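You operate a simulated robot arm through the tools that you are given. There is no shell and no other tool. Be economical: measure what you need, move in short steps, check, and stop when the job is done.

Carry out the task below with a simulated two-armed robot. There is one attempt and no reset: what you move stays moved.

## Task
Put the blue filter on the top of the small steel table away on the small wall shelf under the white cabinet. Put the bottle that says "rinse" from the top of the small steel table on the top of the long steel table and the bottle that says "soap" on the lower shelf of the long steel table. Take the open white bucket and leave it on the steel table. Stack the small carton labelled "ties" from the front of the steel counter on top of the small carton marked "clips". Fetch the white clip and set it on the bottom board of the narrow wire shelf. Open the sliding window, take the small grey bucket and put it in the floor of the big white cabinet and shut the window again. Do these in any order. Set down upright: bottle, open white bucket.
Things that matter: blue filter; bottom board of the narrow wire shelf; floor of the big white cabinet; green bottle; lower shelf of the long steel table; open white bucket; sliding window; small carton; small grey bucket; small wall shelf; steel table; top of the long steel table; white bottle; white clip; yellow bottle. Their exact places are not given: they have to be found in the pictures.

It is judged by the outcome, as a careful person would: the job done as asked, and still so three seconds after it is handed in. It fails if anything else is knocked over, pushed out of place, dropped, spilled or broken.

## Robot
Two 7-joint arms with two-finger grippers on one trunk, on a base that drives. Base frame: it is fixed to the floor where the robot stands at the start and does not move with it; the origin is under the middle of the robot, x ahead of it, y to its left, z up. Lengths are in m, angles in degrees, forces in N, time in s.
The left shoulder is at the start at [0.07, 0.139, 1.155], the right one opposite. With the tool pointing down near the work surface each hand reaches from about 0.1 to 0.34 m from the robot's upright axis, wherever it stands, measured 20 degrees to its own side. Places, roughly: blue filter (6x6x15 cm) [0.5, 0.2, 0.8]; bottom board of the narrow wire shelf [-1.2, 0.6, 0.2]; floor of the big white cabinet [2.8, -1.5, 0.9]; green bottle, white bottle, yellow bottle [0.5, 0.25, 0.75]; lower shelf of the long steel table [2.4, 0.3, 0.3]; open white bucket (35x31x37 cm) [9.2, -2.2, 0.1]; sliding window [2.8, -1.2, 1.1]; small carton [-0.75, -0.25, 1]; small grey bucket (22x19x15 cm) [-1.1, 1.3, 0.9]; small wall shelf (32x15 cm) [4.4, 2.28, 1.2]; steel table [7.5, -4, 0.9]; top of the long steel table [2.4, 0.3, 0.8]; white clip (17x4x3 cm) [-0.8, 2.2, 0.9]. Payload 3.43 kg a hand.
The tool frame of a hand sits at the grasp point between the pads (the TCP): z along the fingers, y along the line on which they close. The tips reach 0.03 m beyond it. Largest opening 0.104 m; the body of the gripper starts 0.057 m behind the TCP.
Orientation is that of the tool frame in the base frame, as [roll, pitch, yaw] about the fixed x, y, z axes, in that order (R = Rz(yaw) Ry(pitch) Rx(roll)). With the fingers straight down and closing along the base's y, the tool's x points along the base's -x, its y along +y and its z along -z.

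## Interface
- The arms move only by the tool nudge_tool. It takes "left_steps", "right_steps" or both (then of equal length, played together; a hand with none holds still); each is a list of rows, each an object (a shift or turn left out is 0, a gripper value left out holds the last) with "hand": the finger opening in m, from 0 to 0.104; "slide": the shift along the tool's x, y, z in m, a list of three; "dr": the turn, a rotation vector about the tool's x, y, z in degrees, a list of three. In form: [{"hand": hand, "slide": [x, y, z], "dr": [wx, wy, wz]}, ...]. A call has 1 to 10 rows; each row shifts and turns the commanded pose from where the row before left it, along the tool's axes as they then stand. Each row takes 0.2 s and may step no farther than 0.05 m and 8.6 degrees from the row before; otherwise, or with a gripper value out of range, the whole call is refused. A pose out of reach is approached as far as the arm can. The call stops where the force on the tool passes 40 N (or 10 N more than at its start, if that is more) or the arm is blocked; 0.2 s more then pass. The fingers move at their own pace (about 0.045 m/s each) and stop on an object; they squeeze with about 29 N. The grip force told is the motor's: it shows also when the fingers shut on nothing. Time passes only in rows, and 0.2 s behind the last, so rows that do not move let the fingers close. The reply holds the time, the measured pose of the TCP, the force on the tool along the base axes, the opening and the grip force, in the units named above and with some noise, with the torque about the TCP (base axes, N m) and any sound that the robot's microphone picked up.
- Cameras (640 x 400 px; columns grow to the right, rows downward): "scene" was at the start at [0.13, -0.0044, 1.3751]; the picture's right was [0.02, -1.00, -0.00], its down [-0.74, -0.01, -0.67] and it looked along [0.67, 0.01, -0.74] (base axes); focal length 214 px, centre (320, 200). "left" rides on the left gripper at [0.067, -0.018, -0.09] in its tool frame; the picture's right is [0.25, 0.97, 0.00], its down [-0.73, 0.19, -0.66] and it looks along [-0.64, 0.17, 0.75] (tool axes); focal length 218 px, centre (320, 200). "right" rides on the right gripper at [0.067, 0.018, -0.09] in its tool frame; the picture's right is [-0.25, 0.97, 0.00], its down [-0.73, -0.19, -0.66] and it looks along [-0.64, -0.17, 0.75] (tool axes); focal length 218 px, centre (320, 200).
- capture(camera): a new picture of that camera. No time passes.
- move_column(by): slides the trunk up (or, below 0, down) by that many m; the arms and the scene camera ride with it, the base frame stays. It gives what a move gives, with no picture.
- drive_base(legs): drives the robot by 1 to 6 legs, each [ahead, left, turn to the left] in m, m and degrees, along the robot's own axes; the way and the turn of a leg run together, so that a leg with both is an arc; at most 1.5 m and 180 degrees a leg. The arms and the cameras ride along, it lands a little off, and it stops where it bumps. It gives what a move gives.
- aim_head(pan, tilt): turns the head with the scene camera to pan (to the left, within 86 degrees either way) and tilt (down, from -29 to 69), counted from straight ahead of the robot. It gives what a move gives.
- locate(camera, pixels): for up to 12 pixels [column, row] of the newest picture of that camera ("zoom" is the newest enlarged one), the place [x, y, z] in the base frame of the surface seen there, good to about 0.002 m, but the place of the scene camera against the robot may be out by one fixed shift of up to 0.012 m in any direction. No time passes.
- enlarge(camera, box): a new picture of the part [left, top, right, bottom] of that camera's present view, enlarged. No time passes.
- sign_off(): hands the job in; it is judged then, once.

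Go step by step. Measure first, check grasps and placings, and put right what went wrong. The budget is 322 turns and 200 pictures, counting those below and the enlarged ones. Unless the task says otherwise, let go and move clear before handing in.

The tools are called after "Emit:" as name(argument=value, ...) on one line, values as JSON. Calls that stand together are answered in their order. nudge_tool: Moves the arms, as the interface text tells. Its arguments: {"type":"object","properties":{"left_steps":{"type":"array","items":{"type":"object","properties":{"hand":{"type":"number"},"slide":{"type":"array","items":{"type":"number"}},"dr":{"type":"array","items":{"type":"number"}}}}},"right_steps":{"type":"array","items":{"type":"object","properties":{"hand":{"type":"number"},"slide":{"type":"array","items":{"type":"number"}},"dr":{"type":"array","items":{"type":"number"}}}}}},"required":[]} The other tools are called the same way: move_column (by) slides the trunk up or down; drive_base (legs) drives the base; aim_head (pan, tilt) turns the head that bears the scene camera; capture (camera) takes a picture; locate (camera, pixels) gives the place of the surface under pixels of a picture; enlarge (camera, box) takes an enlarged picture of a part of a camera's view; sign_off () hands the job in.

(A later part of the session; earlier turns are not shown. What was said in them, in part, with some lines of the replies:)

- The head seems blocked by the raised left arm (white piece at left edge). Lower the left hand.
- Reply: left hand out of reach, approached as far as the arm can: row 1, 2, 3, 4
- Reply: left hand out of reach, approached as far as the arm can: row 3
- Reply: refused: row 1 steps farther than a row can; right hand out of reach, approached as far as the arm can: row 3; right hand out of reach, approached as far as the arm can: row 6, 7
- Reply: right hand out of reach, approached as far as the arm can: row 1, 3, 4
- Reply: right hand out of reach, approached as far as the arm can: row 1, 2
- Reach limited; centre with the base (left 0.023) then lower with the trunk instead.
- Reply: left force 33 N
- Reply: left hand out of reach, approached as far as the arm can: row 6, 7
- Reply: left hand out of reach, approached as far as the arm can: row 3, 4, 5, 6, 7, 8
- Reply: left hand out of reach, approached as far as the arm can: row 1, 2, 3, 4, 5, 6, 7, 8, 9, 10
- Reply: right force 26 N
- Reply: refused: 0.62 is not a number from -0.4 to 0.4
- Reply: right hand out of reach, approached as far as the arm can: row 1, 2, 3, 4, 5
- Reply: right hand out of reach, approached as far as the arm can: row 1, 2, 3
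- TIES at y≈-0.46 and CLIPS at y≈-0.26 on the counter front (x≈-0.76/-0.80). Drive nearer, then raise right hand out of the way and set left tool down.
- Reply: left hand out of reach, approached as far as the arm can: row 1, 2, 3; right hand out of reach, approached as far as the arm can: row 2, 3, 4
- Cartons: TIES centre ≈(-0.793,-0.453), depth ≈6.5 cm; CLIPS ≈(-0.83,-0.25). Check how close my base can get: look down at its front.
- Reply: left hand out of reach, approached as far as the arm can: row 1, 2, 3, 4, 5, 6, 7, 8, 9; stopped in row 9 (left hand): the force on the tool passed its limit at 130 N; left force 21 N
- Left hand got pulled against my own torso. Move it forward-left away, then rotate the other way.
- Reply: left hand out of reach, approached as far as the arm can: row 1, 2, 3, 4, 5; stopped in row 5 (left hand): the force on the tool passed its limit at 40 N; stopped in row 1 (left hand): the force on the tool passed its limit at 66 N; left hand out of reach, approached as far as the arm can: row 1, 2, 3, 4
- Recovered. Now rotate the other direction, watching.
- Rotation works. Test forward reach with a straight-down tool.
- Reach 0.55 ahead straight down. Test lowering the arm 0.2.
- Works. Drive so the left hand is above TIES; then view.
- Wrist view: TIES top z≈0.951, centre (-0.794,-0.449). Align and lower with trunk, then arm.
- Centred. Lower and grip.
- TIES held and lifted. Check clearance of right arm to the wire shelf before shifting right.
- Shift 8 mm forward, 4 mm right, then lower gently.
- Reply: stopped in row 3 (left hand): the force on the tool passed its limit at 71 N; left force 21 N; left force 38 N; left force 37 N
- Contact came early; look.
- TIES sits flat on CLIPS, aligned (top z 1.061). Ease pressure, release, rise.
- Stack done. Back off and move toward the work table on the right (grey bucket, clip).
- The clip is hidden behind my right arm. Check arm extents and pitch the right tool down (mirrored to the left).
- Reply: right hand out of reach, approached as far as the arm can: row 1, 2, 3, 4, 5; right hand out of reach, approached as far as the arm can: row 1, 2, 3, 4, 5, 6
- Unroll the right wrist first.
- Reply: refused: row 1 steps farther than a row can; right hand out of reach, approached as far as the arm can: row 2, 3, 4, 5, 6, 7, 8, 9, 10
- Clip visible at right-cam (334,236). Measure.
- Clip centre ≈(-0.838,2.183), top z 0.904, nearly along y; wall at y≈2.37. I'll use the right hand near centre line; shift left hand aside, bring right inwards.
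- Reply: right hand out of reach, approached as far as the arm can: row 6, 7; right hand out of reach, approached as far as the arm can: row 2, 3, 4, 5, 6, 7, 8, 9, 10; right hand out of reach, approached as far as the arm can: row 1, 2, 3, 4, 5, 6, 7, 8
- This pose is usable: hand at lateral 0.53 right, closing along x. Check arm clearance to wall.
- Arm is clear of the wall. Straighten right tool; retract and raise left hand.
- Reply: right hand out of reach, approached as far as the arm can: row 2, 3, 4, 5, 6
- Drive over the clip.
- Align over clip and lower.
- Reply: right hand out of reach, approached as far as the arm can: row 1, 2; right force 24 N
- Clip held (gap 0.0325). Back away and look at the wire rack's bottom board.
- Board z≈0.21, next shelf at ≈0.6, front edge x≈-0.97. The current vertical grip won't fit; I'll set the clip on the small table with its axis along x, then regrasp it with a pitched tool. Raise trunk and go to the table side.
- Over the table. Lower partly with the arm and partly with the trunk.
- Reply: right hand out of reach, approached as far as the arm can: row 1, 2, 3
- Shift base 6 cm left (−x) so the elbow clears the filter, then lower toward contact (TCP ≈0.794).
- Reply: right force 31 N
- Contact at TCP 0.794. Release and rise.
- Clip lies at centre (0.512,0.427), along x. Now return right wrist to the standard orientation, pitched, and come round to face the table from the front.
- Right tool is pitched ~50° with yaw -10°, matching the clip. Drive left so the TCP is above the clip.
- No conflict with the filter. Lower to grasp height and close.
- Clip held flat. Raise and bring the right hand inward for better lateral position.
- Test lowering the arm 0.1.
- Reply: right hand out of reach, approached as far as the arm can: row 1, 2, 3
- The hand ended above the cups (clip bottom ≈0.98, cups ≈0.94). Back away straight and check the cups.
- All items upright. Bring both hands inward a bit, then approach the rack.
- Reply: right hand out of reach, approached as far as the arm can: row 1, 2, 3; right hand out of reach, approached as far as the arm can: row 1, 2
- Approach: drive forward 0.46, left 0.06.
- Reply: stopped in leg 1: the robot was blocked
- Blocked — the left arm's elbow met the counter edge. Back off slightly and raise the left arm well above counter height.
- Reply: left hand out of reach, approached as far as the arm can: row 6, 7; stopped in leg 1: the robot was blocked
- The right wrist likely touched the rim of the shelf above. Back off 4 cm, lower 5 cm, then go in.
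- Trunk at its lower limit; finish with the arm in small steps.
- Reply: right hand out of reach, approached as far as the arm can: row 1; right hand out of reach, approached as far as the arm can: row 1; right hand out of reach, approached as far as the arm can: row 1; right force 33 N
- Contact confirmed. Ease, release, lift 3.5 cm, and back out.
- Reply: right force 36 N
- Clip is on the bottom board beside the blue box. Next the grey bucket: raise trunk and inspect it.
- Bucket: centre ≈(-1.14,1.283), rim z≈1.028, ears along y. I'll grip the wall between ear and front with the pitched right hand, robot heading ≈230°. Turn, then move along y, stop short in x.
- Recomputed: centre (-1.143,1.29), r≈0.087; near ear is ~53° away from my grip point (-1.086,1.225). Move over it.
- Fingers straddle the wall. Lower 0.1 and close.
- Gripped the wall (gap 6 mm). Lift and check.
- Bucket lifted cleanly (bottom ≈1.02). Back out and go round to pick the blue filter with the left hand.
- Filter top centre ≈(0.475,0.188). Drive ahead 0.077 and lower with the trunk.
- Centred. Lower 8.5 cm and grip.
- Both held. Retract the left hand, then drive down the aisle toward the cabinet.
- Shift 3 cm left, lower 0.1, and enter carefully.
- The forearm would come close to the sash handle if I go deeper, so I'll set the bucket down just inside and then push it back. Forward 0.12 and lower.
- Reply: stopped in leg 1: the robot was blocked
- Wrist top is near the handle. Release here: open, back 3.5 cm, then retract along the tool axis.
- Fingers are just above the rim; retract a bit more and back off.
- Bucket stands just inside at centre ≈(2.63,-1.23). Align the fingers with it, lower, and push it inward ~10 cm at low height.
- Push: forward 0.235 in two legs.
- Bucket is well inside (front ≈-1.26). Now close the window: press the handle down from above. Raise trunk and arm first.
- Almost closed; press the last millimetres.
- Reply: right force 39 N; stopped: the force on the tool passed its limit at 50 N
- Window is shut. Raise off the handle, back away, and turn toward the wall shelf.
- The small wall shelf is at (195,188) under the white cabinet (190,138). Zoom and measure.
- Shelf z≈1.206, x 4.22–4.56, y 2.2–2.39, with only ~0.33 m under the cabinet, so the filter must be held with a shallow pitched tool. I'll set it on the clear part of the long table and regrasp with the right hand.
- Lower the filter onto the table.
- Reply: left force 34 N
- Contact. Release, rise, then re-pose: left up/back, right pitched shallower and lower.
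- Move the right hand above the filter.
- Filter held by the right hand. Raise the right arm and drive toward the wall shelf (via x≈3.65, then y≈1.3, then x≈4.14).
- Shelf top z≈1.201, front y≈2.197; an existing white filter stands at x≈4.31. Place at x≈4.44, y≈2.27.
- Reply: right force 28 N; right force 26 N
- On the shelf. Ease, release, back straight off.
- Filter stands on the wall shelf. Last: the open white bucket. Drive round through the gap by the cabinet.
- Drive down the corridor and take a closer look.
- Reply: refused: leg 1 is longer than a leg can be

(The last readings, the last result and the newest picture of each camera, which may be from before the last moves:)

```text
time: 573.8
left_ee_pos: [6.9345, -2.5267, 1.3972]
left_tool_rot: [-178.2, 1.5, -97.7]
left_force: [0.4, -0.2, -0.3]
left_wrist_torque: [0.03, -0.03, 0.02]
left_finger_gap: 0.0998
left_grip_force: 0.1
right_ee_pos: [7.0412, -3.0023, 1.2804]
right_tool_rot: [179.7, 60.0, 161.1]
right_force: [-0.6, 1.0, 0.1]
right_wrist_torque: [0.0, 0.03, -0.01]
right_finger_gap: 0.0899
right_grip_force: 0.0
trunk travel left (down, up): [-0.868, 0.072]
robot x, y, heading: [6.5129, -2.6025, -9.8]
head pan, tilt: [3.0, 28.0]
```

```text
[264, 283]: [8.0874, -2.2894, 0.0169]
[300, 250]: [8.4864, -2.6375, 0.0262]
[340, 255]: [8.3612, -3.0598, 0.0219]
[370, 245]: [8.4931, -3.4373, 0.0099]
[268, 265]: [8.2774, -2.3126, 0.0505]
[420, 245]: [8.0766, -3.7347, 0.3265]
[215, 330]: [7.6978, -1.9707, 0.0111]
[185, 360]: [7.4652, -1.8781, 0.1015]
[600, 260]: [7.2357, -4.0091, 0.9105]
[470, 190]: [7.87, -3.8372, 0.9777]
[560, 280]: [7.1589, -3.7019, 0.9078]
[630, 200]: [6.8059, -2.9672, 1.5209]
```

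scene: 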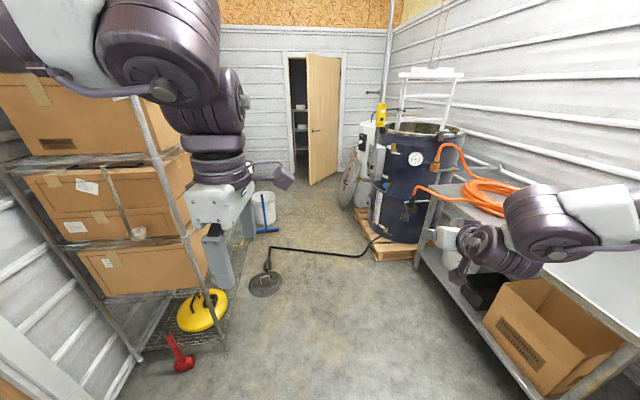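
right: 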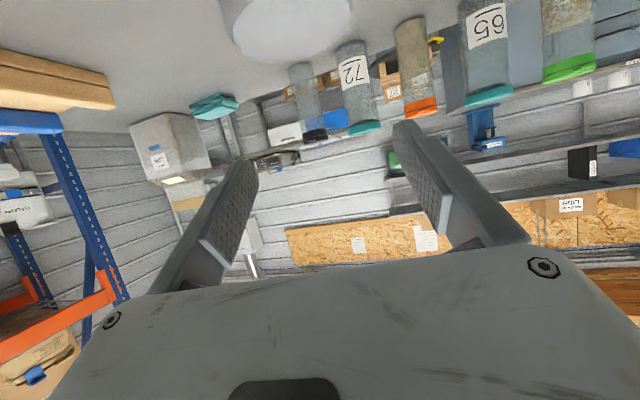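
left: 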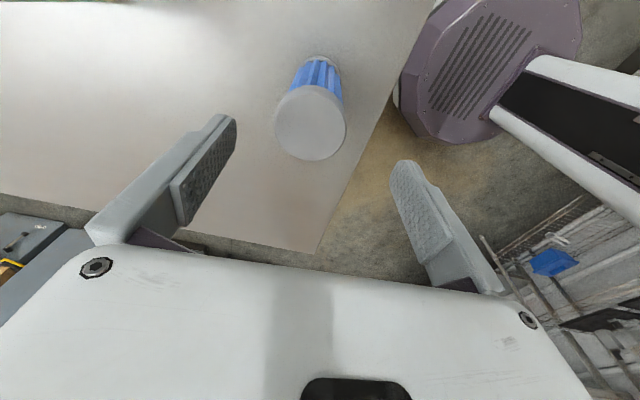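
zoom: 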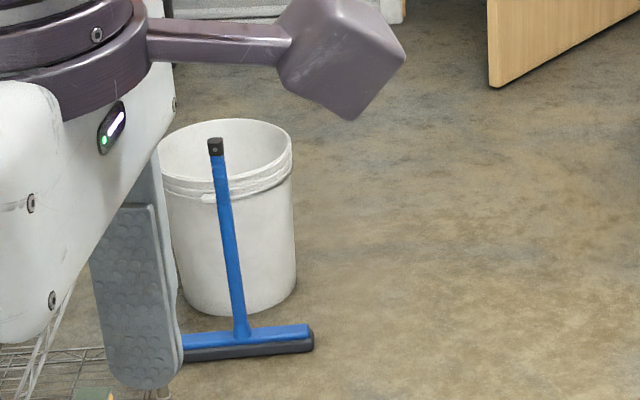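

The bucket (rim z≈0.356, centre ≈(9.18,-2.19)) has a squeegee standing just west of it at x≈8.88, so I'll approach from its south side facing +y and lift with both hands on opposite rim walls. First restore the left wrist to the standard orientation and pitch it.

Emit:
nudge_tool(left_steps=[{"dr": [0, 0, 8.5]}, {"dr": [0, 0, 8.5]}, {"dr": [0, 0, 8.5]}, {"dr": [0, 0, 8.5]}, {"dr": [0, 0, 8.5]}, {"dr": [0, 0, 8.5]}, {"dr": [0, 0, 8.5]}, {"dr": [0, 0, 8.5]}, {"dr": [0, 0, 8.5]}, {"dr": [0, 0, 8.5]}])

Emit:
nudge_tool(left_steps=[{"dr": [0, -8.5, 0], "slide": [-0.03, 0, 0]}, {"dr": [0, -8.5, 0], "slide": [-0.03, 0, 0]}, {"dr": [0, -8.5, 0], "slide": [-0.03, 0, 0.01]}, {"dr": [0, -8.5, 0], "slide": [-0.02, 0, 0.02]}, {"dr": [0, -8.5, 0], "slide": [-0.02, 0, 0.02]}, {"dr": [0, -8.5, 0], "slide": [-0.01, 0, 0.02]}, {"dr": [0, -8.5, 0]}])

```text
time: 576.0
left_ee_pos: [6.9277, -2.5324, 1.3989]
left_tool_rot: [178.5, 2.3, 177.3]
left_force: [-1.3, -0.1, 0.1]
left_wrist_torque: [0.03, -0.1, 0.0]
left_finger_gap: 0.1001
left_grip_force: 0.1
right_ee_pos: [7.036, -3.0065, 1.2829]
right_tool_rot: [179.4, 60.2, 160.6]
right_force: [-1.3, -0.2, 0.4]
right_wrist_torque: [0.01, -0.05, 0.04]
right_finger_gap: 0.0902
right_grip_force: 0.0
trunk travel left (down, up): [-0.868, 0.072]
robot x, y, heading: [6.5112, -2.6071, -9.9]
head pan, tilt: [3.0, 28.0]
```

```text
time: 577.6
left_ee_pos: [7.0979, -2.5385, 1.3819]
left_tool_rot: [177.2, 61.4, 174.9]
left_force: [-0.9, -0.6, 0.1]
left_wrist_torque: [0.02, 0.02, 0.01]
left_finger_gap: 0.1002
left_grip_force: 0.2
left hand out of reach, approached as far as the arm can: row 1, 2
right_ee_pos: [7.0423, -3.003, 1.2799]
right_tool_rot: [179.9, 59.9, 161.1]
right_force: [-0.1, -0.2, -0.2]
right_wrist_torque: [0.02, -0.01, -0.01]
right_finger_gap: 0.09
right_grip_force: 0.0
trunk travel left (down, up): [-0.868, 0.072]
robot x, y, heading: [6.5086, -2.6056, -9.8]
head pan, tilt: [3.0, 28.0]
```

Emit:
nudge_tool(right_steps=[{"dr": [-4.5, 0, -2.6]}, {"dr": [-4.5, 0, -2.6]}, {"slide": [-0.01, 0.04, 0.02]}, {"slide": [-0.01, 0.04, 0.02]}, {"slide": [0, 0.04, 0]}, {"slide": [0, 0.03, 0]}])

```text
time: 579.0
left_ee_pos: [7.097, -2.5408, 1.3832]
left_tool_rot: [177.1, 61.3, 174.6]
left_force: [-1.2, -0.1, -0.2]
left_wrist_torque: [-0.04, -0.02, 0.01]
left_finger_gap: 0.1
left_grip_force: 0.1
right_ee_pos: [7.1081, -2.8703, 1.2757]
right_tool_rot: [179.7, 59.8, 171.2]
right_force: [0.0, 0.1, 0.0]
right_wrist_torque: [-0.02, 0.0, 0.0]
right_finger_gap: 0.09
right_grip_force: 0.0
right hand out of reach, approached as far as the arm can: row 6
trunk travel left (down, up): [-0.868, 0.072]
robot x, y, heading: [6.5111, -2.6058, -9.7]
head pan, tilt: [3.0, 28.0]
```

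Both hands now pitched with lateral ±0.16. Drive nearer to just before the hose.

Emit:
drive_base(legs=[[0, 0, 9.8], [1.3, -0.17, 0]])

Emit:
drive_base(legs=[[0.5, 0, 0]])

```text
time: 586.2
left_ee_pos: [8.3684, -2.5981, 1.3822]
left_tool_rot: [177.1, 61.4, -174.8]
left_force: [0.2, 0.1, 0.6]
left_wrist_torque: [-0.01, 0.04, -0.03]
left_finger_gap: 0.0997
left_grip_force: 0.0
right_ee_pos: [8.4383, -2.919, 1.2778]
right_tool_rot: [179.9, 60.0, -178.0]
right_force: [-0.6, -0.8, -0.2]
right_wrist_torque: [0.02, 0.03, 0.05]
right_finger_gap: 0.09
right_grip_force: 0.0
trunk travel left (down, up): [-0.868, 0.072]
robot x, y, heading: [7.8069, -2.7669, 0.6]
head pan, tilt: [3.0, 28.0]
```

```text
time: 589.2
left_ee_pos: [8.8738, -2.5909, 1.383]
left_tool_rot: [177.3, 61.4, -174.5]
left_force: [-0.5, -0.4, 0.8]
left_wrist_torque: [-0.06, 0.01, 0.0]
left_finger_gap: 0.1
left_grip_force: 0.1
right_ee_pos: [8.9444, -2.9138, 1.2781]
right_tool_rot: [179.8, 60.1, -178.0]
right_force: [-0.7, 0.0, -0.4]
right_wrist_torque: [0.01, 0.06, -0.02]
right_finger_gap: 0.0901
right_grip_force: 0.0
trunk travel left (down, up): [-0.868, 0.072]
robot x, y, heading: [8.311, -2.7618, 0.6]
head pan, tilt: [3.0, 28.0]
```

Crossed without contact. Go on, then turn to face +y.

Emit:
drive_base(legs=[[0.42, -0.1, 0], [0, 0, 89.4], [0.0, -0.42, 0]])

Emit:
aim_head(pan=0, tilt=55)

Emit:
capture(camera="scene")

```text
time: 597.7
left_ee_pos: [8.9928, -2.3024, 1.3828]
left_tool_rot: [177.3, 61.3, -86.5]
left_force: [0.0, -0.2, 0.0]
left_wrist_torque: [0.0, -0.01, -0.04]
left_finger_gap: 0.1001
left_grip_force: 0.1
right_ee_pos: [9.3169, -2.2412, 1.2786]
right_tool_rot: [-179.9, 60.0, -89.9]
right_force: [-0.6, -0.5, -0.6]
right_wrist_torque: [-0.01, 0.03, -0.02]
right_finger_gap: 0.0897
right_grip_force: 0.0
trunk travel left (down, up): [-0.868, 0.072]
robot x, y, heading: [9.1473, -2.8714, 88.5]
head pan, tilt: [3.0, 28.0]
```

```text
time: 598.6
left_ee_pos: [8.9962, -2.3015, 1.3832]
left_tool_rot: [177.1, 61.3, -86.7]
left_force: [0.4, 0.8, -0.3]
left_wrist_torque: [0.02, 0.05, 0.0]
left_finger_gap: 0.0996
left_grip_force: 0.0
right_ee_pos: [9.3213, -2.2423, 1.2781]
right_tool_rot: [179.7, 59.9, -90.2]
right_force: [0.3, 0.2, 0.5]
right_wrist_torque: [0.04, -0.01, -0.01]
right_finger_gap: 0.09
right_grip_force: 0.0
trunk travel left (down, up): [-0.868, 0.072]
robot x, y, heading: [9.1468, -2.8705, 88.6]
head pan, tilt: [0.0, 55.0]
```

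```text
13 pictures are left
```

scene: 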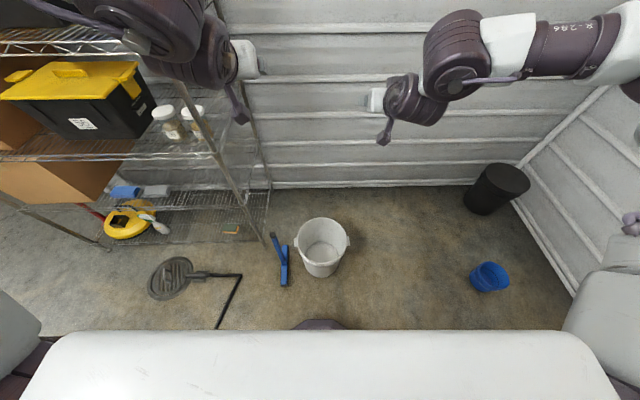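

Emit:
locate(camera="scene", pixels=[[300, 232], [345, 232], [322, 219], [318, 261], [296, 241], [349, 240], [275, 237], [285, 285], [322, 240], [330, 275]])

Emit:
enlarge(camera="scene", box=[260, 200, 380, 300])

```text
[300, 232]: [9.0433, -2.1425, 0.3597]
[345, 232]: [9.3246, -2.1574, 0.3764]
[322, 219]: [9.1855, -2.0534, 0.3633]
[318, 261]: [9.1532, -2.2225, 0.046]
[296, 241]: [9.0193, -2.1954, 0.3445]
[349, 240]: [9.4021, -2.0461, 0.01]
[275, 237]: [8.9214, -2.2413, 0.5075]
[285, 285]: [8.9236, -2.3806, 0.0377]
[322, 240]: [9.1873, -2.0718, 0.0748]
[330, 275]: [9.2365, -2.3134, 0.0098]
```

```text
4.00 times, centred on (320, 250) of scene
```

zoom: 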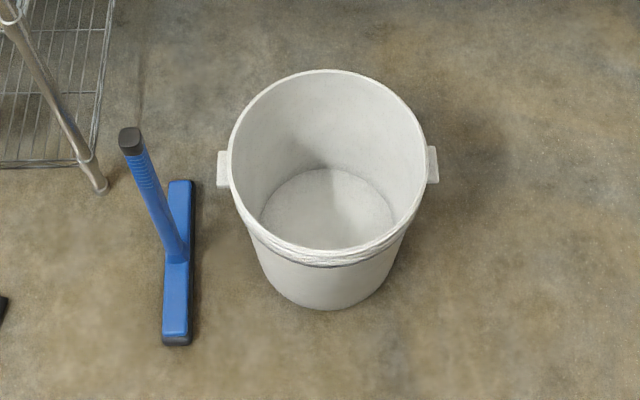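

Ears (small lugs) sit at left/right walls (x≈9.02 and ≈9.34, y≈-2.195); bucket empty. Adjust both hands (level, ±0.15 apart).

Emit:
nudge_tool(left_steps=[{"slide": [0.0247, -0.005, 0.0396], "hand": 0.1}, {"slide": [0.0247, -0.005, 0.0396]}, {"slide": [0.0247, -0.004, 0.0396]}, {"slide": [0.0357, 0, 0.0205]}], right_steps=[{"slide": [0.026, 0.004, 0.015], "hand": 0.1}, {"slide": [0.026, 0.004, 0.015]}, {"slide": [0, 0, 0]}, {"slide": [0, 0, 0]}])

```text
time: 599.6
left_ee_pos: [8.9963, -2.2317, 1.2164]
left_tool_rot: [177.2, 61.4, -86.6]
left_force: [-0.3, 0.4, -1.4]
left_wrist_torque: [-0.02, 0.02, 0.02]
left_finger_gap: 0.0998
left_grip_force: 0.1
right_ee_pos: [9.3271, -2.2441, 1.2321]
right_tool_rot: [179.6, 60.0, -90.0]
right_force: [-0.5, -0.2, 0.1]
right_wrist_torque: [-0.01, 0.0, -0.01]
right_finger_gap: 0.0999
right_grip_force: 0.1
right hand out of reach, approached as far as the arm can: row 1, 2
trunk travel left (down, up): [-0.868, 0.072]
robot x, y, heading: [9.1484, -2.8723, 88.6]
head pan, tilt: [0.0, 55.0]
```

Emit:
nudge_tool(left_steps=[{"slide": [0, -0.014, 0]}, {"slide": [0, -0.013, 0]}], right_steps=[{"slide": [0.008, -0.003, 0.014]}, {"slide": [0.008, -0.003, 0.014]}])

```text
time: 600.2
left_ee_pos: [9.0251, -2.228, 1.2161]
left_tool_rot: [177.1, 61.3, -86.8]
left_force: [0.1, 0.5, -0.1]
left_wrist_torque: [0.0, 0.02, 0.01]
left_finger_gap: 0.1
left_grip_force: 0.1
right_ee_pos: [9.3421, -2.2296, 1.2066]
right_tool_rot: [179.5, 59.9, -90.2]
right_force: [0.3, 0.2, -0.3]
right_wrist_torque: [0.02, 0.01, -0.03]
right_finger_gap: 0.1001
right_grip_force: 0.1
right hand out of reach, approached as far as the arm can: row 2
trunk travel left (down, up): [-0.868, 0.072]
robot x, y, heading: [9.1463, -2.8684, 88.8]
head pan, tilt: [0.0, 55.0]
```

Hands are centred on the bucket. Move ahead 3 cm and lower.

Emit:
drive_base(legs=[[0.033, 0, 0]])

Emit:
move_column(by=-0.4)

Emit:
move_column(by=-0.38)

Emit:
capture(camera="scene")

```text
time: 601.1
left_ee_pos: [9.0242, -2.2056, 1.2218]
left_tool_rot: [177.3, 61.8, -86.6]
left_force: [-0.7, -1.6, 0.4]
left_wrist_torque: [0.01, 0.01, -0.03]
left_finger_gap: 0.1
left_grip_force: 0.1
right_ee_pos: [9.3412, -2.2055, 1.2133]
right_tool_rot: [179.7, 60.3, -89.9]
right_force: [0.1, -0.7, 0.3]
right_wrist_torque: [0.04, 0.02, 0.03]
right_finger_gap: 0.0999
right_grip_force: 0.0
trunk travel left (down, up): [-0.868, 0.072]
robot x, y, heading: [9.1458, -2.8372, 88.6]
head pan, tilt: [0.0, 55.0]
```

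```text
time: 604.9
left_ee_pos: [9.0255, -2.1972, 0.8177]
left_tool_rot: [177.2, 61.3, -86.6]
left_force: [0.0, 0.1, 0.0]
left_wrist_torque: [-0.01, 0.05, 0.0]
left_finger_gap: 0.1001
left_grip_force: 0.1
right_ee_pos: [9.3413, -2.1979, 0.808]
right_tool_rot: [179.7, 59.9, -90.1]
right_force: [-0.3, -0.5, 0.4]
right_wrist_torque: [0.02, -0.02, 0.01]
right_finger_gap: 0.1
right_grip_force: 0.1
trunk travel left (down, up): [-0.468, 0.472]
robot x, y, heading: [9.1453, -2.8384, 88.6]
head pan, tilt: [0.0, 55.0]
```

```text
time: 608.6
left_ee_pos: [9.024, -2.1978, 0.4374]
left_tool_rot: [177.2, 61.4, -86.7]
left_force: [0.1, 0.0, 0.2]
left_wrist_torque: [-0.01, 0.02, -0.02]
left_finger_gap: 0.1
left_grip_force: 0.0
right_ee_pos: [9.3423, -2.1965, 0.4273]
right_tool_rot: [179.6, 60.1, -90.0]
right_force: [-0.4, 1.2, -0.4]
right_wrist_torque: [-0.02, -0.01, 0.0]
right_finger_gap: 0.1002
right_grip_force: 0.2
trunk travel left (down, up): [-0.088, 0.852]
robot x, y, heading: [9.1486, -2.8401, 88.5]
head pan, tilt: [0.0, 55.0]
```

```text
11 pictures are left
```

scene: 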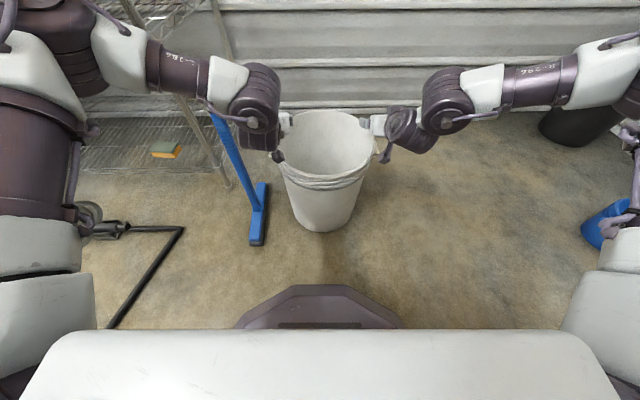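

Emit:
locate(camera="scene", pixels=[[216, 118], [226, 80], [212, 100], [262, 110], [240, 160], [262, 150], [282, 155], [180, 70]])

Emit:
enlarge(camera="scene", box=[190, 50, 400, 190])

```text
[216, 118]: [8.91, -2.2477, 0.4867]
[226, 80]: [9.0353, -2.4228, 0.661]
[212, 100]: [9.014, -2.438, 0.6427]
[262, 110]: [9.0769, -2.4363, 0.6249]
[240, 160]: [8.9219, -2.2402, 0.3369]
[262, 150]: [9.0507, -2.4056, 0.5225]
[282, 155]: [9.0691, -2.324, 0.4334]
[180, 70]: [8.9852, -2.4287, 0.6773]
```

```text
2.86 times, centred on (295, 120) of scene
```

zoom: 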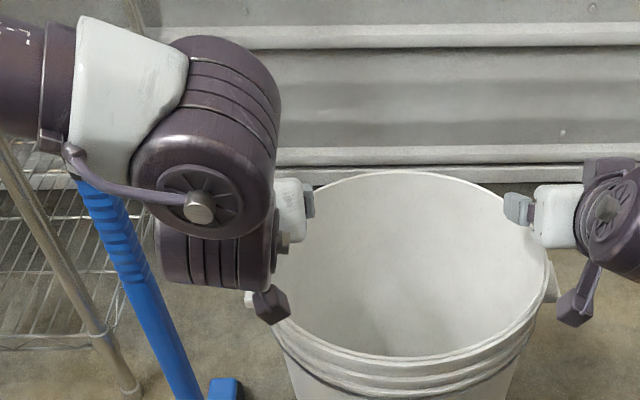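

No conflict with the squeegee. Lower the last 8 cm.

Emit:
move_column(by=-0.06)

Emit:
move_column(by=-0.02)

Emit:
capture(camera="left")

Emit:
capture(camera="right")

```text
time: 609.6
left_ee_pos: [9.0247, -2.1966, 0.3771]
left_tool_rot: [177.3, 61.4, -86.8]
left_force: [0.2, -0.3, 0.1]
left_wrist_torque: [-0.01, -0.02, 0.02]
left_finger_gap: 0.1002
left_grip_force: 0.1
right_ee_pos: [9.3419, -2.1994, 0.3681]
right_tool_rot: [179.7, 60.0, -90.0]
right_force: [0.7, 0.7, 0.7]
right_wrist_torque: [0.0, 0.04, -0.04]
right_finger_gap: 0.1001
right_grip_force: 0.0
trunk travel left (down, up): [-0.028, 0.912]
robot x, y, heading: [9.1483, -2.834, 88.7]
head pan, tilt: [0.0, 55.0]
```

```text
time: 610.1
left_ee_pos: [9.0259, -2.1977, 0.3635]
left_tool_rot: [177.3, 61.6, -86.7]
left_force: [1.0, -3.0, 6.9]
left_wrist_torque: [-0.42, -0.16, -0.08]
left_finger_gap: 0.1001
left_grip_force: 0.0
right_ee_pos: [9.3409, -2.1959, 0.3626]
right_tool_rot: [178.4, 61.3, -91.4]
right_force: [1.4, -4.7, 12.5]
right_wrist_torque: [-0.76, 0.37, 0.2]
right_finger_gap: 0.1
right_grip_force: 0.0
trunk travel left (down, up): [-0.011, 0.929]
robot x, y, heading: [9.1466, -2.8371, 88.2]
head pan, tilt: [0.0, 55.0]
stopped: the force on the tool passed its limit at 49 N (the readings are from after the stop); the commanded pose is now the measured one
```

```text
9 pictures are left
```

left: 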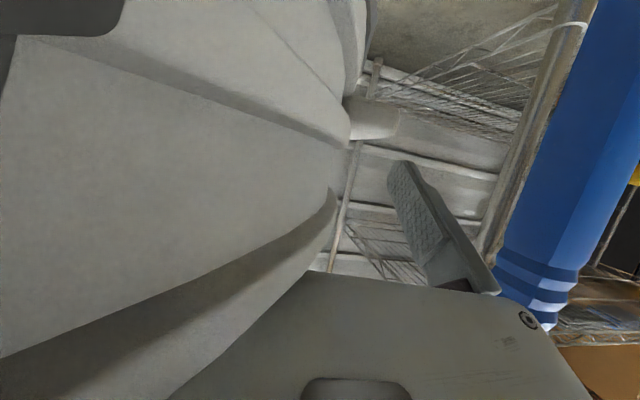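

```text
8 pictures are left
```

right: 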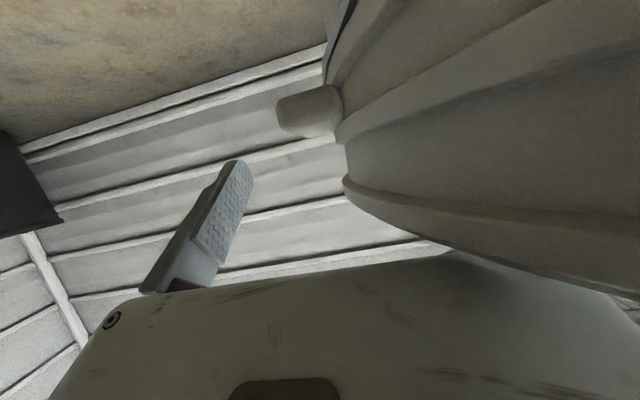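

Palms just touched the rim. Raise 3 mm and close both hands.

Emit:
move_column(by=0.004)

Emit:
nudge_tool(left_steps=[{"hand": 0.07}, {"hand": 0.05}, {"hand": 0.03}, {"hand": 0.0}, {"hand": 0.0}, {"hand": 0.0}, {"hand": 0.0}], right_steps=[{"hand": 0.07}, {"hand": 0.05}, {"hand": 0.03}, {"hand": 0.0}, {"hand": 0.0}, {"hand": 0.0}, {"hand": 0.0}])

```text
time: 610.7
left_ee_pos: [9.0268, -2.1975, 0.3645]
left_tool_rot: [177.2, 61.3, -86.7]
left_force: [-0.1, 0.2, -0.9]
left_wrist_torque: [-0.02, -0.01, -0.03]
left_finger_gap: 0.1001
left_grip_force: 0.1
right_ee_pos: [9.341, -2.1965, 0.3614]
right_tool_rot: [178.9, 60.9, -90.9]
right_force: [-0.9, -1.7, 3.4]
right_wrist_torque: [-0.21, 0.1, -0.03]
right_finger_gap: 0.0997
right_grip_force: 0.1
trunk travel left (down, up): [-0.015, 0.925]
robot x, y, heading: [9.1456, -2.838, 88.4]
head pan, tilt: [0.0, 55.0]
```

```text
time: 612.0
left_ee_pos: [9.0422, -2.2015, 0.364]
left_tool_rot: [-180.0, 61.0, -86.0]
left_force: [41.1, -8.4, -0.1]
left_wrist_torque: [-0.15, -0.56, -1.3]
left_finger_gap: 0.0092
left_grip_force: 25.0
right_ee_pos: [9.3283, -2.1965, 0.3624]
right_tool_rot: [176.6, 60.7, -91.6]
right_force: [-41.8, 10.0, -8.5]
right_wrist_torque: [0.17, -0.36, -1.52]
right_finger_gap: 0.0115
right_grip_force: 26.0
trunk travel left (down, up): [-0.015, 0.925]
robot x, y, heading: [9.1443, -2.8369, 88.6]
head pan, tilt: [0.0, 55.0]
stopped in row 6 (right hand): the force on the tool passed its limit at 42 N (the readings are from after the stop); the commanded pose is now the measured one
```

Emit:
nudge_tool(left_steps=[{"hand": 0.0}, {"hand": 0.0}], right_steps=[{"hand": 0.0}, {"hand": 0.0}])

Emit:
move_column(by=0.03)

```text
time: 612.4
left_ee_pos: [9.0455, -2.2011, 0.3641]
left_tool_rot: [-179.4, 61.0, -85.8]
left_force: [7.7, -12.6, 0.2]
left_wrist_torque: [0.39, -0.63, -1.82]
left_finger_gap: 0.0085
left_grip_force: 28.8
right_ee_pos: [9.3289, -2.1969, 0.362]
right_tool_rot: [176.2, 60.8, -92.0]
right_force: [-8.2, 12.3, 0.1]
right_wrist_torque: [-1.01, -0.22, -1.61]
right_finger_gap: 0.006
right_grip_force: 29.3
trunk travel left (down, up): [-0.015, 0.925]
robot x, y, heading: [9.1465, -2.8339, 88.5]
head pan, tilt: [0.0, 55.0]
stopped in row 1 (left hand): the force on the tool passed its limit at 54 N (the readings are from after the stop); the commanded pose is now the measured one
```

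```text
time: 613.2
left_ee_pos: [9.0436, -2.2006, 0.3926]
left_tool_rot: [-179.4, 60.9, -85.6]
left_force: [19.9, -11.3, -1.0]
left_wrist_torque: [-0.25, -0.51, -1.66]
left_finger_gap: 0.0087
left_grip_force: 29.0
right_ee_pos: [9.3277, -2.1966, 0.3937]
right_tool_rot: [176.2, 60.7, -91.9]
right_force: [-20.7, 11.4, -6.7]
right_wrist_torque: [0.18, -0.27, -1.69]
right_finger_gap: 0.0057
right_grip_force: 28.7
trunk travel left (down, up): [-0.045, 0.895]
robot x, y, heading: [9.147, -2.8351, 88.4]
head pan, tilt: [0.0, 55.0]
```

Both hands hold; weight ≈0.8 kg. Raise to carry height.

Emit:
move_column(by=0.3)

Emit:
capture(camera="scene")

```text
time: 616.2
left_ee_pos: [9.0451, -2.2001, 0.6935]
left_tool_rot: [-179.0, 61.0, -85.3]
left_force: [29.2, -10.8, -2.2]
left_wrist_torque: [0.01, -0.48, -1.62]
left_finger_gap: 0.0089
left_grip_force: 28.7
right_ee_pos: [9.329, -2.196, 0.6931]
right_tool_rot: [176.2, 60.7, -91.9]
right_force: [-28.6, 11.9, -7.6]
right_wrist_torque: [-0.1, -0.35, -1.72]
right_finger_gap: 0.0062
right_grip_force: 28.5
trunk travel left (down, up): [-0.345, 0.595]
robot x, y, heading: [9.1492, -2.8329, 88.7]
head pan, tilt: [0.0, 55.0]
```

```text
7 pictures are left
```

scene: 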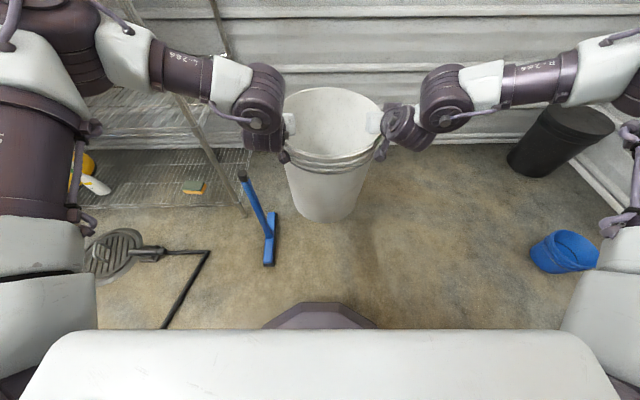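

Bucket hangs upright, squeegee untouched. Relieve the small inward tension, then raise fully.

Emit:
nudge_tool(left_steps=[{"slide": [0, -0.002, 0]}, {"slide": [0, 0, 0]}], right_steps=[{"slide": [0, 0.002, 0]}, {"slide": [0, 0, 0]}])

Emit:
move_column(by=0.4)

Emit:
move_column(by=0.19)

```text
time: 616.8
left_ee_pos: [9.0453, -2.2001, 0.6934]
left_tool_rot: [-179.3, 61.0, -85.4]
left_force: [24.2, -10.8, -1.8]
left_wrist_torque: [0.0, -0.51, -1.65]
left_finger_gap: 0.009
left_grip_force: 28.7
right_ee_pos: [9.3294, -2.1969, 0.6937]
right_tool_rot: [176.5, 60.8, -91.8]
right_force: [-23.5, 11.8, -7.1]
right_wrist_torque: [-0.04, -0.29, -1.75]
right_finger_gap: 0.0063
right_grip_force: 29.1
trunk travel left (down, up): [-0.345, 0.595]
robot x, y, heading: [9.1475, -2.8352, 88.6]
head pan, tilt: [0.0, 55.0]
```

```text
time: 620.6
left_ee_pos: [9.0452, -2.1992, 1.0929]
left_tool_rot: [-179.5, 60.9, -85.6]
left_force: [19.4, -12.0, -2.1]
left_wrist_torque: [-0.04, -0.52, -1.64]
left_finger_gap: 0.0089
left_grip_force: 29.2
right_ee_pos: [9.328, -2.1965, 1.0926]
right_tool_rot: [176.5, 60.6, -91.8]
right_force: [-19.7, 11.8, -6.9]
right_wrist_torque: [-0.03, -0.28, -1.68]
right_finger_gap: 0.0063
right_grip_force: 29.0
trunk travel left (down, up): [-0.745, 0.195]
robot x, y, heading: [9.1487, -2.8399, 88.6]
head pan, tilt: [0.0, 55.0]
```

```text
time: 622.7
left_ee_pos: [9.0463, -2.1993, 1.2816]
left_tool_rot: [-179.4, 61.0, -85.6]
left_force: [19.5, -11.4, -2.2]
left_wrist_torque: [-0.06, -0.52, -1.67]
left_finger_gap: 0.009
left_grip_force: 29.4
right_ee_pos: [9.3301, -2.1958, 1.2834]
right_tool_rot: [176.5, 60.7, -91.8]
right_force: [-18.7, 11.3, -6.6]
right_wrist_torque: [0.0, -0.28, -1.66]
right_finger_gap: 0.006
right_grip_force: 29.5
trunk travel left (down, up): [-0.935, 0.005]
robot x, y, heading: [9.1466, -2.8368, 88.4]
head pan, tilt: [0.0, 55.0]
```

Emit:
nudge_tool(left_steps=[{"slide": [-0.0087, 0, -0.005]}, {"slide": [-0.0087, 0, -0.005]}, {"slide": [0, 0, 0]}], right_steps=[{"slide": [-0.0087, 0, -0.005]}, {"slide": [-0.0087, 0, -0.005]}, {"slide": [0, 0, 0]}])

Emit:
drive_base(legs=[[0.15, 0, 0], [0, 0, 45], [0, 0, 46]])

```text
time: 623.5
left_ee_pos: [9.0451, -2.1987, 1.3035]
left_tool_rot: [-179.6, 61.0, -85.6]
left_force: [16.7, -10.5, -2.6]
left_wrist_torque: [-0.11, -0.53, -1.68]
left_finger_gap: 0.0085
left_grip_force: 28.8
right_ee_pos: [9.3303, -2.1954, 1.3024]
right_tool_rot: [176.5, 60.8, -91.8]
right_force: [-17.3, 11.5, -7.5]
right_wrist_torque: [0.05, -0.26, -1.65]
right_finger_gap: 0.006
right_grip_force: 28.5
trunk travel left (down, up): [-0.935, 0.005]
robot x, y, heading: [9.1469, -2.8386, 88.4]
head pan, tilt: [0.0, 55.0]
```

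```text
time: 626.2
left_ee_pos: [8.7845, -2.159, 1.3012]
left_tool_rot: [-178.5, 60.6, -59.2]
left_force: [-0.3, -4.5, -6.6]
left_wrist_torque: [0.76, -0.2, -1.62]
left_finger_gap: 0.0063
left_grip_force: 29.4
right_ee_pos: [9.0353, -2.0281, 1.299]
right_tool_rot: [177.9, 60.3, -64.7]
right_force: [-0.2, 5.5, -2.7]
right_wrist_torque: [-0.94, 0.37, 0.59]
right_finger_gap: 0.0061
right_grip_force: 28.9
trunk travel left (down, up): [-0.935, 0.005]
robot x, y, heading: [9.1535, -2.6827, 115.3]
head pan, tilt: [0.0, 55.0]
stopped in leg 2: the force on the tool passed its limit at 102 N (the readings are from after the stop); the commanded pose is now the measured one
```

Contact while turning, probably the left hand against the rack pole. Turn back slightly and look.

Emit:
drive_base(legs=[[-0.05, 0, -8], [-0.2, 0, 0]])

Emit:
capture(camera="scene")

```text
time: 628.4
left_ee_pos: [8.9338, -2.3461, 1.3007]
left_tool_rot: [-178.5, 60.6, -66.8]
left_force: [-1.2, -5.3, -6.4]
left_wrist_torque: [-0.09, -0.52, -1.69]
left_finger_gap: 0.0063
left_grip_force: 29.0
right_ee_pos: [9.2013, -2.2515, 1.2968]
right_tool_rot: [178.1, 60.2, -72.5]
right_force: [0.4, 5.1, -3.7]
right_wrist_torque: [0.0, 0.85, 0.4]
right_finger_gap: 0.006
right_grip_force: 28.8
trunk travel left (down, up): [-0.935, 0.005]
robot x, y, heading: [9.2272, -2.9235, 107.2]
head pan, tilt: [0.0, 55.0]
```

```text
6 pictures are left
```

scene: 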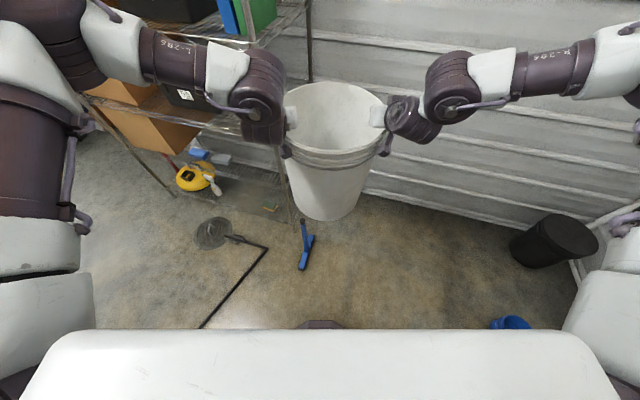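

Bucket fine, rack intact. From here the turn clears the rack (≈1.04 m away). Continue turning left to face -x.

Emit:
drive_base(legs=[[0, 0, 37], [0, 0, 36]])

```text
time: 632.2
left_ee_pos: [8.595, -3.0265, 1.3037]
left_tool_rot: [-178.5, 60.9, 5.2]
left_force: [4.6, -2.0, -6.2]
left_wrist_torque: [0.49, 0.06, -1.66]
left_finger_gap: 0.0064
left_grip_force: 28.9
right_ee_pos: [8.5857, -2.7407, 1.2988]
right_tool_rot: [177.8, 60.4, -0.4]
right_force: [-4.2, 2.5, -4.4]
right_wrist_torque: [-0.79, -0.16, 0.53]
right_finger_gap: 0.006
right_grip_force: 29.1
trunk travel left (down, up): [-0.935, 0.005]
robot x, y, heading: [9.2284, -2.9228, 179.5]
head pan, tilt: [0.0, 55.0]
```

Emit:
drive_base(legs=[[1.0, -0.1, 0], [1.0, 0, 0], [0, 0, 45], [0, 0, 45.5]])

Emit:
aim_head(pan=0, tilt=40)

Emit:
capture(camera="scene")

```text
time: 634.9
left_ee_pos: [8.2058, -2.9868, 1.3034]
left_tool_rot: [-178.3, 60.9, 6.4]
left_force: [2.2, -1.9, -5.2]
left_wrist_torque: [0.62, 0.64, -1.56]
left_finger_gap: 0.0064
left_grip_force: 29.4
right_ee_pos: [8.1931, -2.7034, 1.3049]
right_tool_rot: [177.2, 60.8, -0.3]
right_force: [-3.0, 1.0, -3.5]
right_wrist_torque: [-0.71, -0.66, 0.72]
right_finger_gap: 0.0059
right_grip_force: 29.2
trunk travel left (down, up): [-0.935, 0.005]
robot x, y, heading: [8.8285, -2.8752, 179.8]
head pan, tilt: [0.0, 55.0]
stopped in leg 1: the robot was blocked; the commanded pose is now the measured one
```

```text
time: 635.7
left_ee_pos: [8.2063, -2.9867, 1.3057]
left_tool_rot: [-178.2, 61.0, 6.3]
left_force: [3.3, -1.4, -4.9]
left_wrist_torque: [0.61, 0.11, -1.61]
left_finger_gap: 0.0068
left_grip_force: 29.4
right_ee_pos: [8.1932, -2.7037, 1.3067]
right_tool_rot: [177.3, 61.1, -0.3]
right_force: [-2.5, 2.2, -3.0]
right_wrist_torque: [-0.72, -0.19, 0.68]
right_finger_gap: 0.0059
right_grip_force: 28.5
trunk travel left (down, up): [-0.935, 0.005]
robot x, y, heading: [8.8234, -2.875, 179.9]
head pan, tilt: [0.0, 40.0]
```

```text
5 pictures are left
```

scene: 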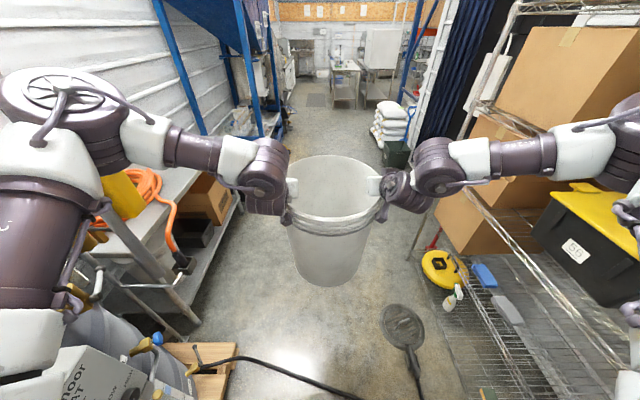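

Blocked. Measure what is near.

Emit:
locate(camera="scene", pixels=[[118, 188], [95, 265], [75, 300], [60, 90], [90, 215], [150, 345], [225, 350], [300, 375], [400, 320], [620, 225], [560, 150], [590, 70]])

```text
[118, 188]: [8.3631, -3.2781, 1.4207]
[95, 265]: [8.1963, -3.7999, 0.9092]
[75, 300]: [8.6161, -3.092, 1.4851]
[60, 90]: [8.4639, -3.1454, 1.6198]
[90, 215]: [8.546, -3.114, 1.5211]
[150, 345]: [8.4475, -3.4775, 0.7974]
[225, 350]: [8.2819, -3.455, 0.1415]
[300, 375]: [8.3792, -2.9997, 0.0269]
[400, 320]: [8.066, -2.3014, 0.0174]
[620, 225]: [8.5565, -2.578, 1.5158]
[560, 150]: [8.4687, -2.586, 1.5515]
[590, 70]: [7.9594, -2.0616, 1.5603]
```

My left elbow is against the tall valve at (8.36,-3.28,1.42). Back off, shift 0.18 toward +y, then proceed down the middle.

Emit:
drive_base(legs=[[-0.08, 0, 0], [0, -0.18, 0], [0.5, 0, 0]])

```text
time: 640.4
left_ee_pos: [7.7763, -2.8096, 1.2997]
left_tool_rot: [-178.0, 60.7, 6.7]
left_force: [3.7, -2.1, -5.0]
left_wrist_torque: [0.59, -0.04, -1.59]
left_finger_gap: 0.0063
left_grip_force: 28.7
right_ee_pos: [7.7628, -2.5266, 1.3005]
right_tool_rot: [177.6, 60.4, 0.2]
right_force: [-3.5, 2.1, -3.7]
right_wrist_torque: [-0.75, -0.03, 0.61]
right_finger_gap: 0.0062
right_grip_force: 28.9
trunk travel left (down, up): [-0.935, 0.005]
robot x, y, heading: [8.4043, -2.6942, -179.9]
head pan, tilt: [0.0, 40.0]
```

Emit:
drive_base(legs=[[1.15, 0.1, 0], [0, 0, 45], [0, 0, 45]])

Emit:
aim_head(pan=0, tilt=45)

Emit:
capture(camera="scene")

```text
time: 650.4
left_ee_pos: [7.3858, -3.4253, 1.2999]
left_tool_rot: [-178.2, 60.5, 96.3]
left_force: [2.5, 4.2, -4.7]
left_wrist_torque: [-0.04, 0.61, -1.55]
left_finger_gap: 0.0066
left_grip_force: 28.8
right_ee_pos: [7.1015, -3.4382, 1.2981]
right_tool_rot: [177.5, 60.4, 89.9]
right_force: [-2.5, -2.7, -3.4]
right_wrist_torque: [0.14, -0.73, 0.74]
right_finger_gap: 0.006
right_grip_force: 29.2
trunk travel left (down, up): [-0.935, 0.005]
robot x, y, heading: [7.2727, -2.7949, -89.9]
head pan, tilt: [0.0, 40.0]
```

```text
time: 651.0
left_ee_pos: [7.3859, -3.4256, 1.2984]
left_tool_rot: [-178.2, 60.3, 96.4]
left_force: [2.2, 3.4, -5.0]
left_wrist_torque: [-0.18, 0.63, -1.52]
left_finger_gap: 0.006
left_grip_force: 29.0
right_ee_pos: [7.1027, -3.4392, 1.2976]
right_tool_rot: [177.4, 60.4, 89.8]
right_force: [-2.1, -3.0, -4.1]
right_wrist_torque: [0.26, -0.7, 0.8]
right_finger_gap: 0.0059
right_grip_force: 29.3
trunk travel left (down, up): [-0.935, 0.005]
robot x, y, heading: [7.2739, -2.7949, -90.0]
head pan, tilt: [0.0, 45.0]
```

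```text
4 pictures are left
```

scene: 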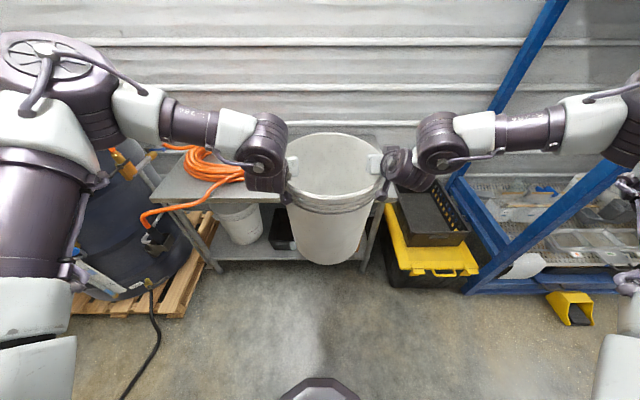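

Emit:
locate(camera="scene", pixels=[[160, 195], [265, 200], [245, 175], [250, 190], [378, 215], [392, 195], [215, 262], [368, 262], [270, 195], [280, 140], [440, 230], [220, 185]])

```text
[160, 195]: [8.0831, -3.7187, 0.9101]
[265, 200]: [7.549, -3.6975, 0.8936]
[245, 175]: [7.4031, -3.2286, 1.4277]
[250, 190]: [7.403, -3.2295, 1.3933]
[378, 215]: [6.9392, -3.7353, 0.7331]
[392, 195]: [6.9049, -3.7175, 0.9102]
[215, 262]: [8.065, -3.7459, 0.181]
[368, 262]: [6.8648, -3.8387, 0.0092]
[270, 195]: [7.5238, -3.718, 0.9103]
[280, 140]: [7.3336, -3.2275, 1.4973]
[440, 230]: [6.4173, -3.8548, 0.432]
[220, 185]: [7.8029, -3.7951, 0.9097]
```

Table top z≈0.90, free at x≈7.0–7.5. Drive ahead 0.47 and lower gently.

Emit:
drive_base(legs=[[0.3, 0, 0], [0.17, 0, 0]])

Emit:
move_column(by=-0.024)

Emit:
move_column(by=-0.006)

Emit:
move_column(by=-0.005)

```text
time: 654.2
left_ee_pos: [7.3829, -3.8983, 1.301]
left_tool_rot: [-178.1, 60.6, 96.2]
left_force: [2.5, 3.3, -5.2]
left_wrist_torque: [0.04, 0.62, -1.62]
left_finger_gap: 0.0066
left_grip_force: 28.8
right_ee_pos: [7.1002, -3.9098, 1.3011]
right_tool_rot: [177.5, 60.5, 89.8]
right_force: [-2.6, -2.3, -3.4]
right_wrist_torque: [0.14, -0.75, 0.74]
right_finger_gap: 0.0059
right_grip_force: 28.9
trunk travel left (down, up): [-0.935, 0.005]
robot x, y, heading: [7.2722, -3.2663, -90.2]
head pan, tilt: [0.0, 45.0]
```

```text
time: 654.9
left_ee_pos: [7.3829, -3.8995, 1.2748]
left_tool_rot: [-178.2, 60.4, 96.2]
left_force: [2.9, 3.9, -4.3]
left_wrist_torque: [-0.12, 0.58, -1.54]
left_finger_gap: 0.0062
left_grip_force: 28.9
right_ee_pos: [7.0992, -3.912, 1.2752]
right_tool_rot: [177.5, 60.5, 89.8]
right_force: [-2.4, -2.4, -4.4]
right_wrist_torque: [0.22, -0.7, 0.8]
right_finger_gap: 0.0061
right_grip_force: 29.1
trunk travel left (down, up): [-0.911, 0.029]
robot x, y, heading: [7.2743, -3.2692, -90.3]
head pan, tilt: [0.0, 45.0]
```

```text
time: 655.4
left_ee_pos: [7.3834, -3.9, 1.2681]
left_tool_rot: [-178.1, 60.5, 96.3]
left_force: [2.3, 2.0, -4.3]
left_wrist_torque: [0.04, 0.6, -1.58]
left_finger_gap: 0.0064
left_grip_force: 28.9
right_ee_pos: [7.1007, -3.9128, 1.2686]
right_tool_rot: [177.7, 60.4, 89.8]
right_force: [-1.2, -2.5, -4.6]
right_wrist_torque: [-0.04, -0.74, 0.78]
right_finger_gap: 0.0059
right_grip_force: 29.0
trunk travel left (down, up): [-0.905, 0.035]
robot x, y, heading: [7.2688, -3.2664, -90.3]
head pan, tilt: [0.0, 45.0]
```

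```text
time: 656.0
left_ee_pos: [7.3826, -3.9005, 1.263]
left_tool_rot: [-178.1, 60.4, 96.2]
left_force: [3.6, 3.6, -2.3]
left_wrist_torque: [0.38, 0.65, -1.59]
left_finger_gap: 0.0063
left_grip_force: 29.1
right_ee_pos: [7.0994, -3.9126, 1.263]
right_tool_rot: [177.6, 60.4, 89.8]
right_force: [-2.2, -2.7, -2.7]
right_wrist_torque: [0.07, -0.74, 0.73]
right_finger_gap: 0.0058
right_grip_force: 29.5
trunk travel left (down, up): [-0.9, 0.04]
robot x, y, heading: [7.2756, -3.2685, -90.0]
head pan, tilt: [0.0, 45.0]
```

Beginning to touch. A few more millimetres.

Emit:
move_column(by=-0.004)

Emit:
move_column(by=-0.003)

```text
time: 656.5
left_ee_pos: [7.3836, -3.8976, 1.2641]
left_tool_rot: [-177.9, 60.9, 96.5]
left_force: [5.0, -1.3, 15.2]
left_wrist_torque: [1.07, 0.66, -1.74]
left_finger_gap: 0.0066
left_grip_force: 28.7
right_ee_pos: [7.1006, -3.911, 1.2645]
right_tool_rot: [177.3, 60.9, 89.5]
right_force: [-5.0, -7.0, 14.9]
right_wrist_torque: [0.82, -0.71, 1.04]
right_finger_gap: 0.0059
right_grip_force: 29.2
trunk travel left (down, up): [-0.896, 0.044]
robot x, y, heading: [7.2698, -3.2706, -90.2]
head pan, tilt: [0.0, 45.0]
```

```text
time: 657.0
left_ee_pos: [7.3854, -3.8982, 1.2629]
left_tool_rot: [-177.7, 61.0, 96.8]
left_force: [7.5, -9.9, 33.0]
left_wrist_torque: [0.66, 0.66, -1.49]
left_finger_gap: 0.0068
left_grip_force: 29.1
right_ee_pos: [7.101, -3.9093, 1.2633]
right_tool_rot: [177.2, 61.0, 89.5]
right_force: [-4.2, -10.7, 29.8]
right_wrist_torque: [0.32, -0.85, 1.17]
right_finger_gap: 0.0056
right_grip_force: 29.3
trunk travel left (down, up): [-0.893, 0.047]
robot x, y, heading: [7.2723, -3.2657, -90.0]
head pan, tilt: [0.0, 45.0]
```

Bucket rests on the table. Ease, open both, lift fingers clear with the arms, and back off.

Emit:
move_column(by=0.004)

Emit:
nudge_tool(left_steps=[{"hand": 0.03}, {"hand": 0.05}, {"hand": 0.06}, {"hand": 0.06}, {"slide": [-0.026, 0, -0.015]}, {"slide": [-0.026, 0, -0.015]}, {"slide": [-0.026, 0, -0.015]}], right_steps=[{"hand": 0.03}, {"hand": 0.05}, {"hand": 0.06}, {"hand": 0.06}, {"slide": [-0.026, 0, -0.015]}, {"slide": [-0.026, 0, -0.015]}, {"slide": [-0.026, 0, -0.015]}])

Emit:
capture(camera="scene")

```text
time: 657.5
left_ee_pos: [7.3835, -3.8965, 1.2622]
left_tool_rot: [-177.9, 60.7, 96.3]
left_force: [5.7, -5.1, 19.6]
left_wrist_torque: [0.28, 0.83, -1.55]
left_finger_gap: 0.0067
left_grip_force: 29.3
right_ee_pos: [7.1012, -3.9093, 1.2623]
right_tool_rot: [177.7, 60.4, 89.9]
right_force: [-2.8, -9.3, 16.8]
right_wrist_torque: [0.27, -0.81, 0.9]
right_finger_gap: 0.0058
right_grip_force: 28.8
trunk travel left (down, up): [-0.897, 0.043]
robot x, y, heading: [7.2738, -3.2708, -90.3]
head pan, tilt: [0.0, 45.0]
```

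```text
time: 659.1
left_ee_pos: [7.3831, -3.8952, 1.3528]
left_tool_rot: [-178.2, 60.5, 96.2]
left_force: [0.5, 1.0, -0.3]
left_wrist_torque: [-0.01, 0.01, -0.01]
left_finger_gap: 0.06
left_grip_force: 0.1
right_ee_pos: [7.0983, -3.9081, 1.3533]
right_tool_rot: [177.5, 60.5, 89.7]
right_force: [-0.4, 0.0, -0.7]
right_wrist_torque: [-0.04, 0.01, 0.03]
right_finger_gap: 0.0601
right_grip_force: 0.0
trunk travel left (down, up): [-0.897, 0.043]
robot x, y, heading: [7.2708, -3.2692, -90.3]
head pan, tilt: [0.0, 45.0]
```

```text
3 pictures are left
```

scene: 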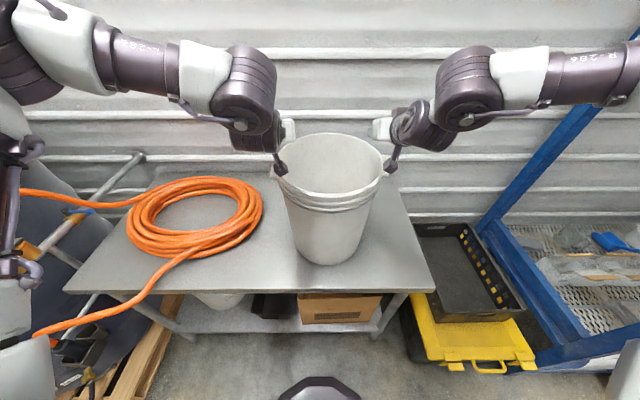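

Bucket stands upright on the steel table. Back off and check the spot where my elbow touched earlier.

Emit:
drive_base(legs=[[-0.45, 0, 0]])

Emit:
aim_head(pan=35, tilt=20)

Emit:
capture(camera="scene")

```text
time: 661.8
left_ee_pos: [7.382, -3.4591, 1.3514]
left_tool_rot: [-178.1, 60.4, 95.5]
left_force: [-0.1, 0.7, 0.0]
left_wrist_torque: [0.01, 0.02, 0.0]
left_finger_gap: 0.06
left_grip_force: 0.0
right_ee_pos: [7.0962, -3.4661, 1.3495]
right_tool_rot: [177.6, 60.3, 89.1]
right_force: [0.5, 0.5, -0.5]
right_wrist_torque: [0.02, 0.0, 0.01]
right_finger_gap: 0.06
right_grip_force: 0.1
trunk travel left (down, up): [-0.897, 0.043]
robot x, y, heading: [7.2785, -2.8209, -91.1]
head pan, tilt: [0.0, 45.0]
```

```text
time: 662.8
left_ee_pos: [7.3814, -3.4561, 1.3528]
left_tool_rot: [-178.1, 60.5, 95.5]
left_force: [0.0, 1.0, -0.7]
left_wrist_torque: [0.0, 0.02, -0.01]
left_finger_gap: 0.0603
left_grip_force: 0.0
right_ee_pos: [7.0957, -3.4634, 1.3533]
right_tool_rot: [177.6, 60.4, 89.2]
right_force: [-1.1, -0.3, -0.1]
right_wrist_torque: [0.0, 0.01, -0.01]
right_finger_gap: 0.0599
right_grip_force: 0.0
trunk travel left (down, up): [-0.897, 0.043]
robot x, y, heading: [7.2745, -2.8195, -91.0]
head pan, tilt: [35.0, 20.0]
```

```text
2 pictures are left
```

scene: 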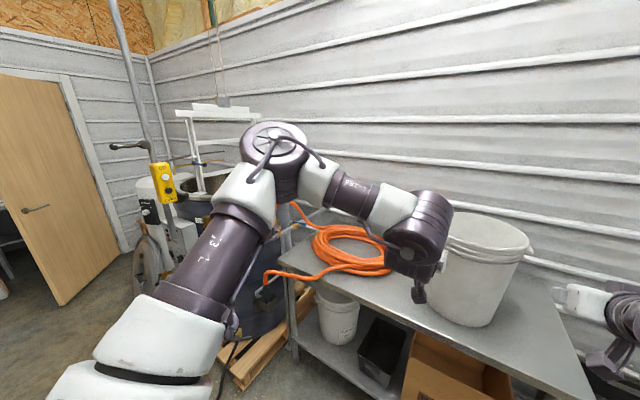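

The bucket stands upright on the steel table. The drum and its pendant are still in place, the tall hanging yellow control sits where it was before, and both hands are empty and clear. All the tasks are done, so I'll hand in.

Emit:
sign_off()

```text
The job is handed in.
```

All seven jobs are done and the job is handed in; both hands were empty and clear at hand-in.

- **Bumps:** I bumped a few fixtures on the way: the steel counter with an elbow, the narrow wire shelf's rim with the wrist, a rack in the back room, and a valve near the drum. Pictures afterwards showed nothing moved or fallen in the parts I could see. I have no picture of the rest of the back-room rack.
- **Grey bucket:** I set it down just inside the cabinet and then pushed it about 10 cm further in.
- **Hose:** I drove over the hose on the floor near the drum three times, with no bump felt.
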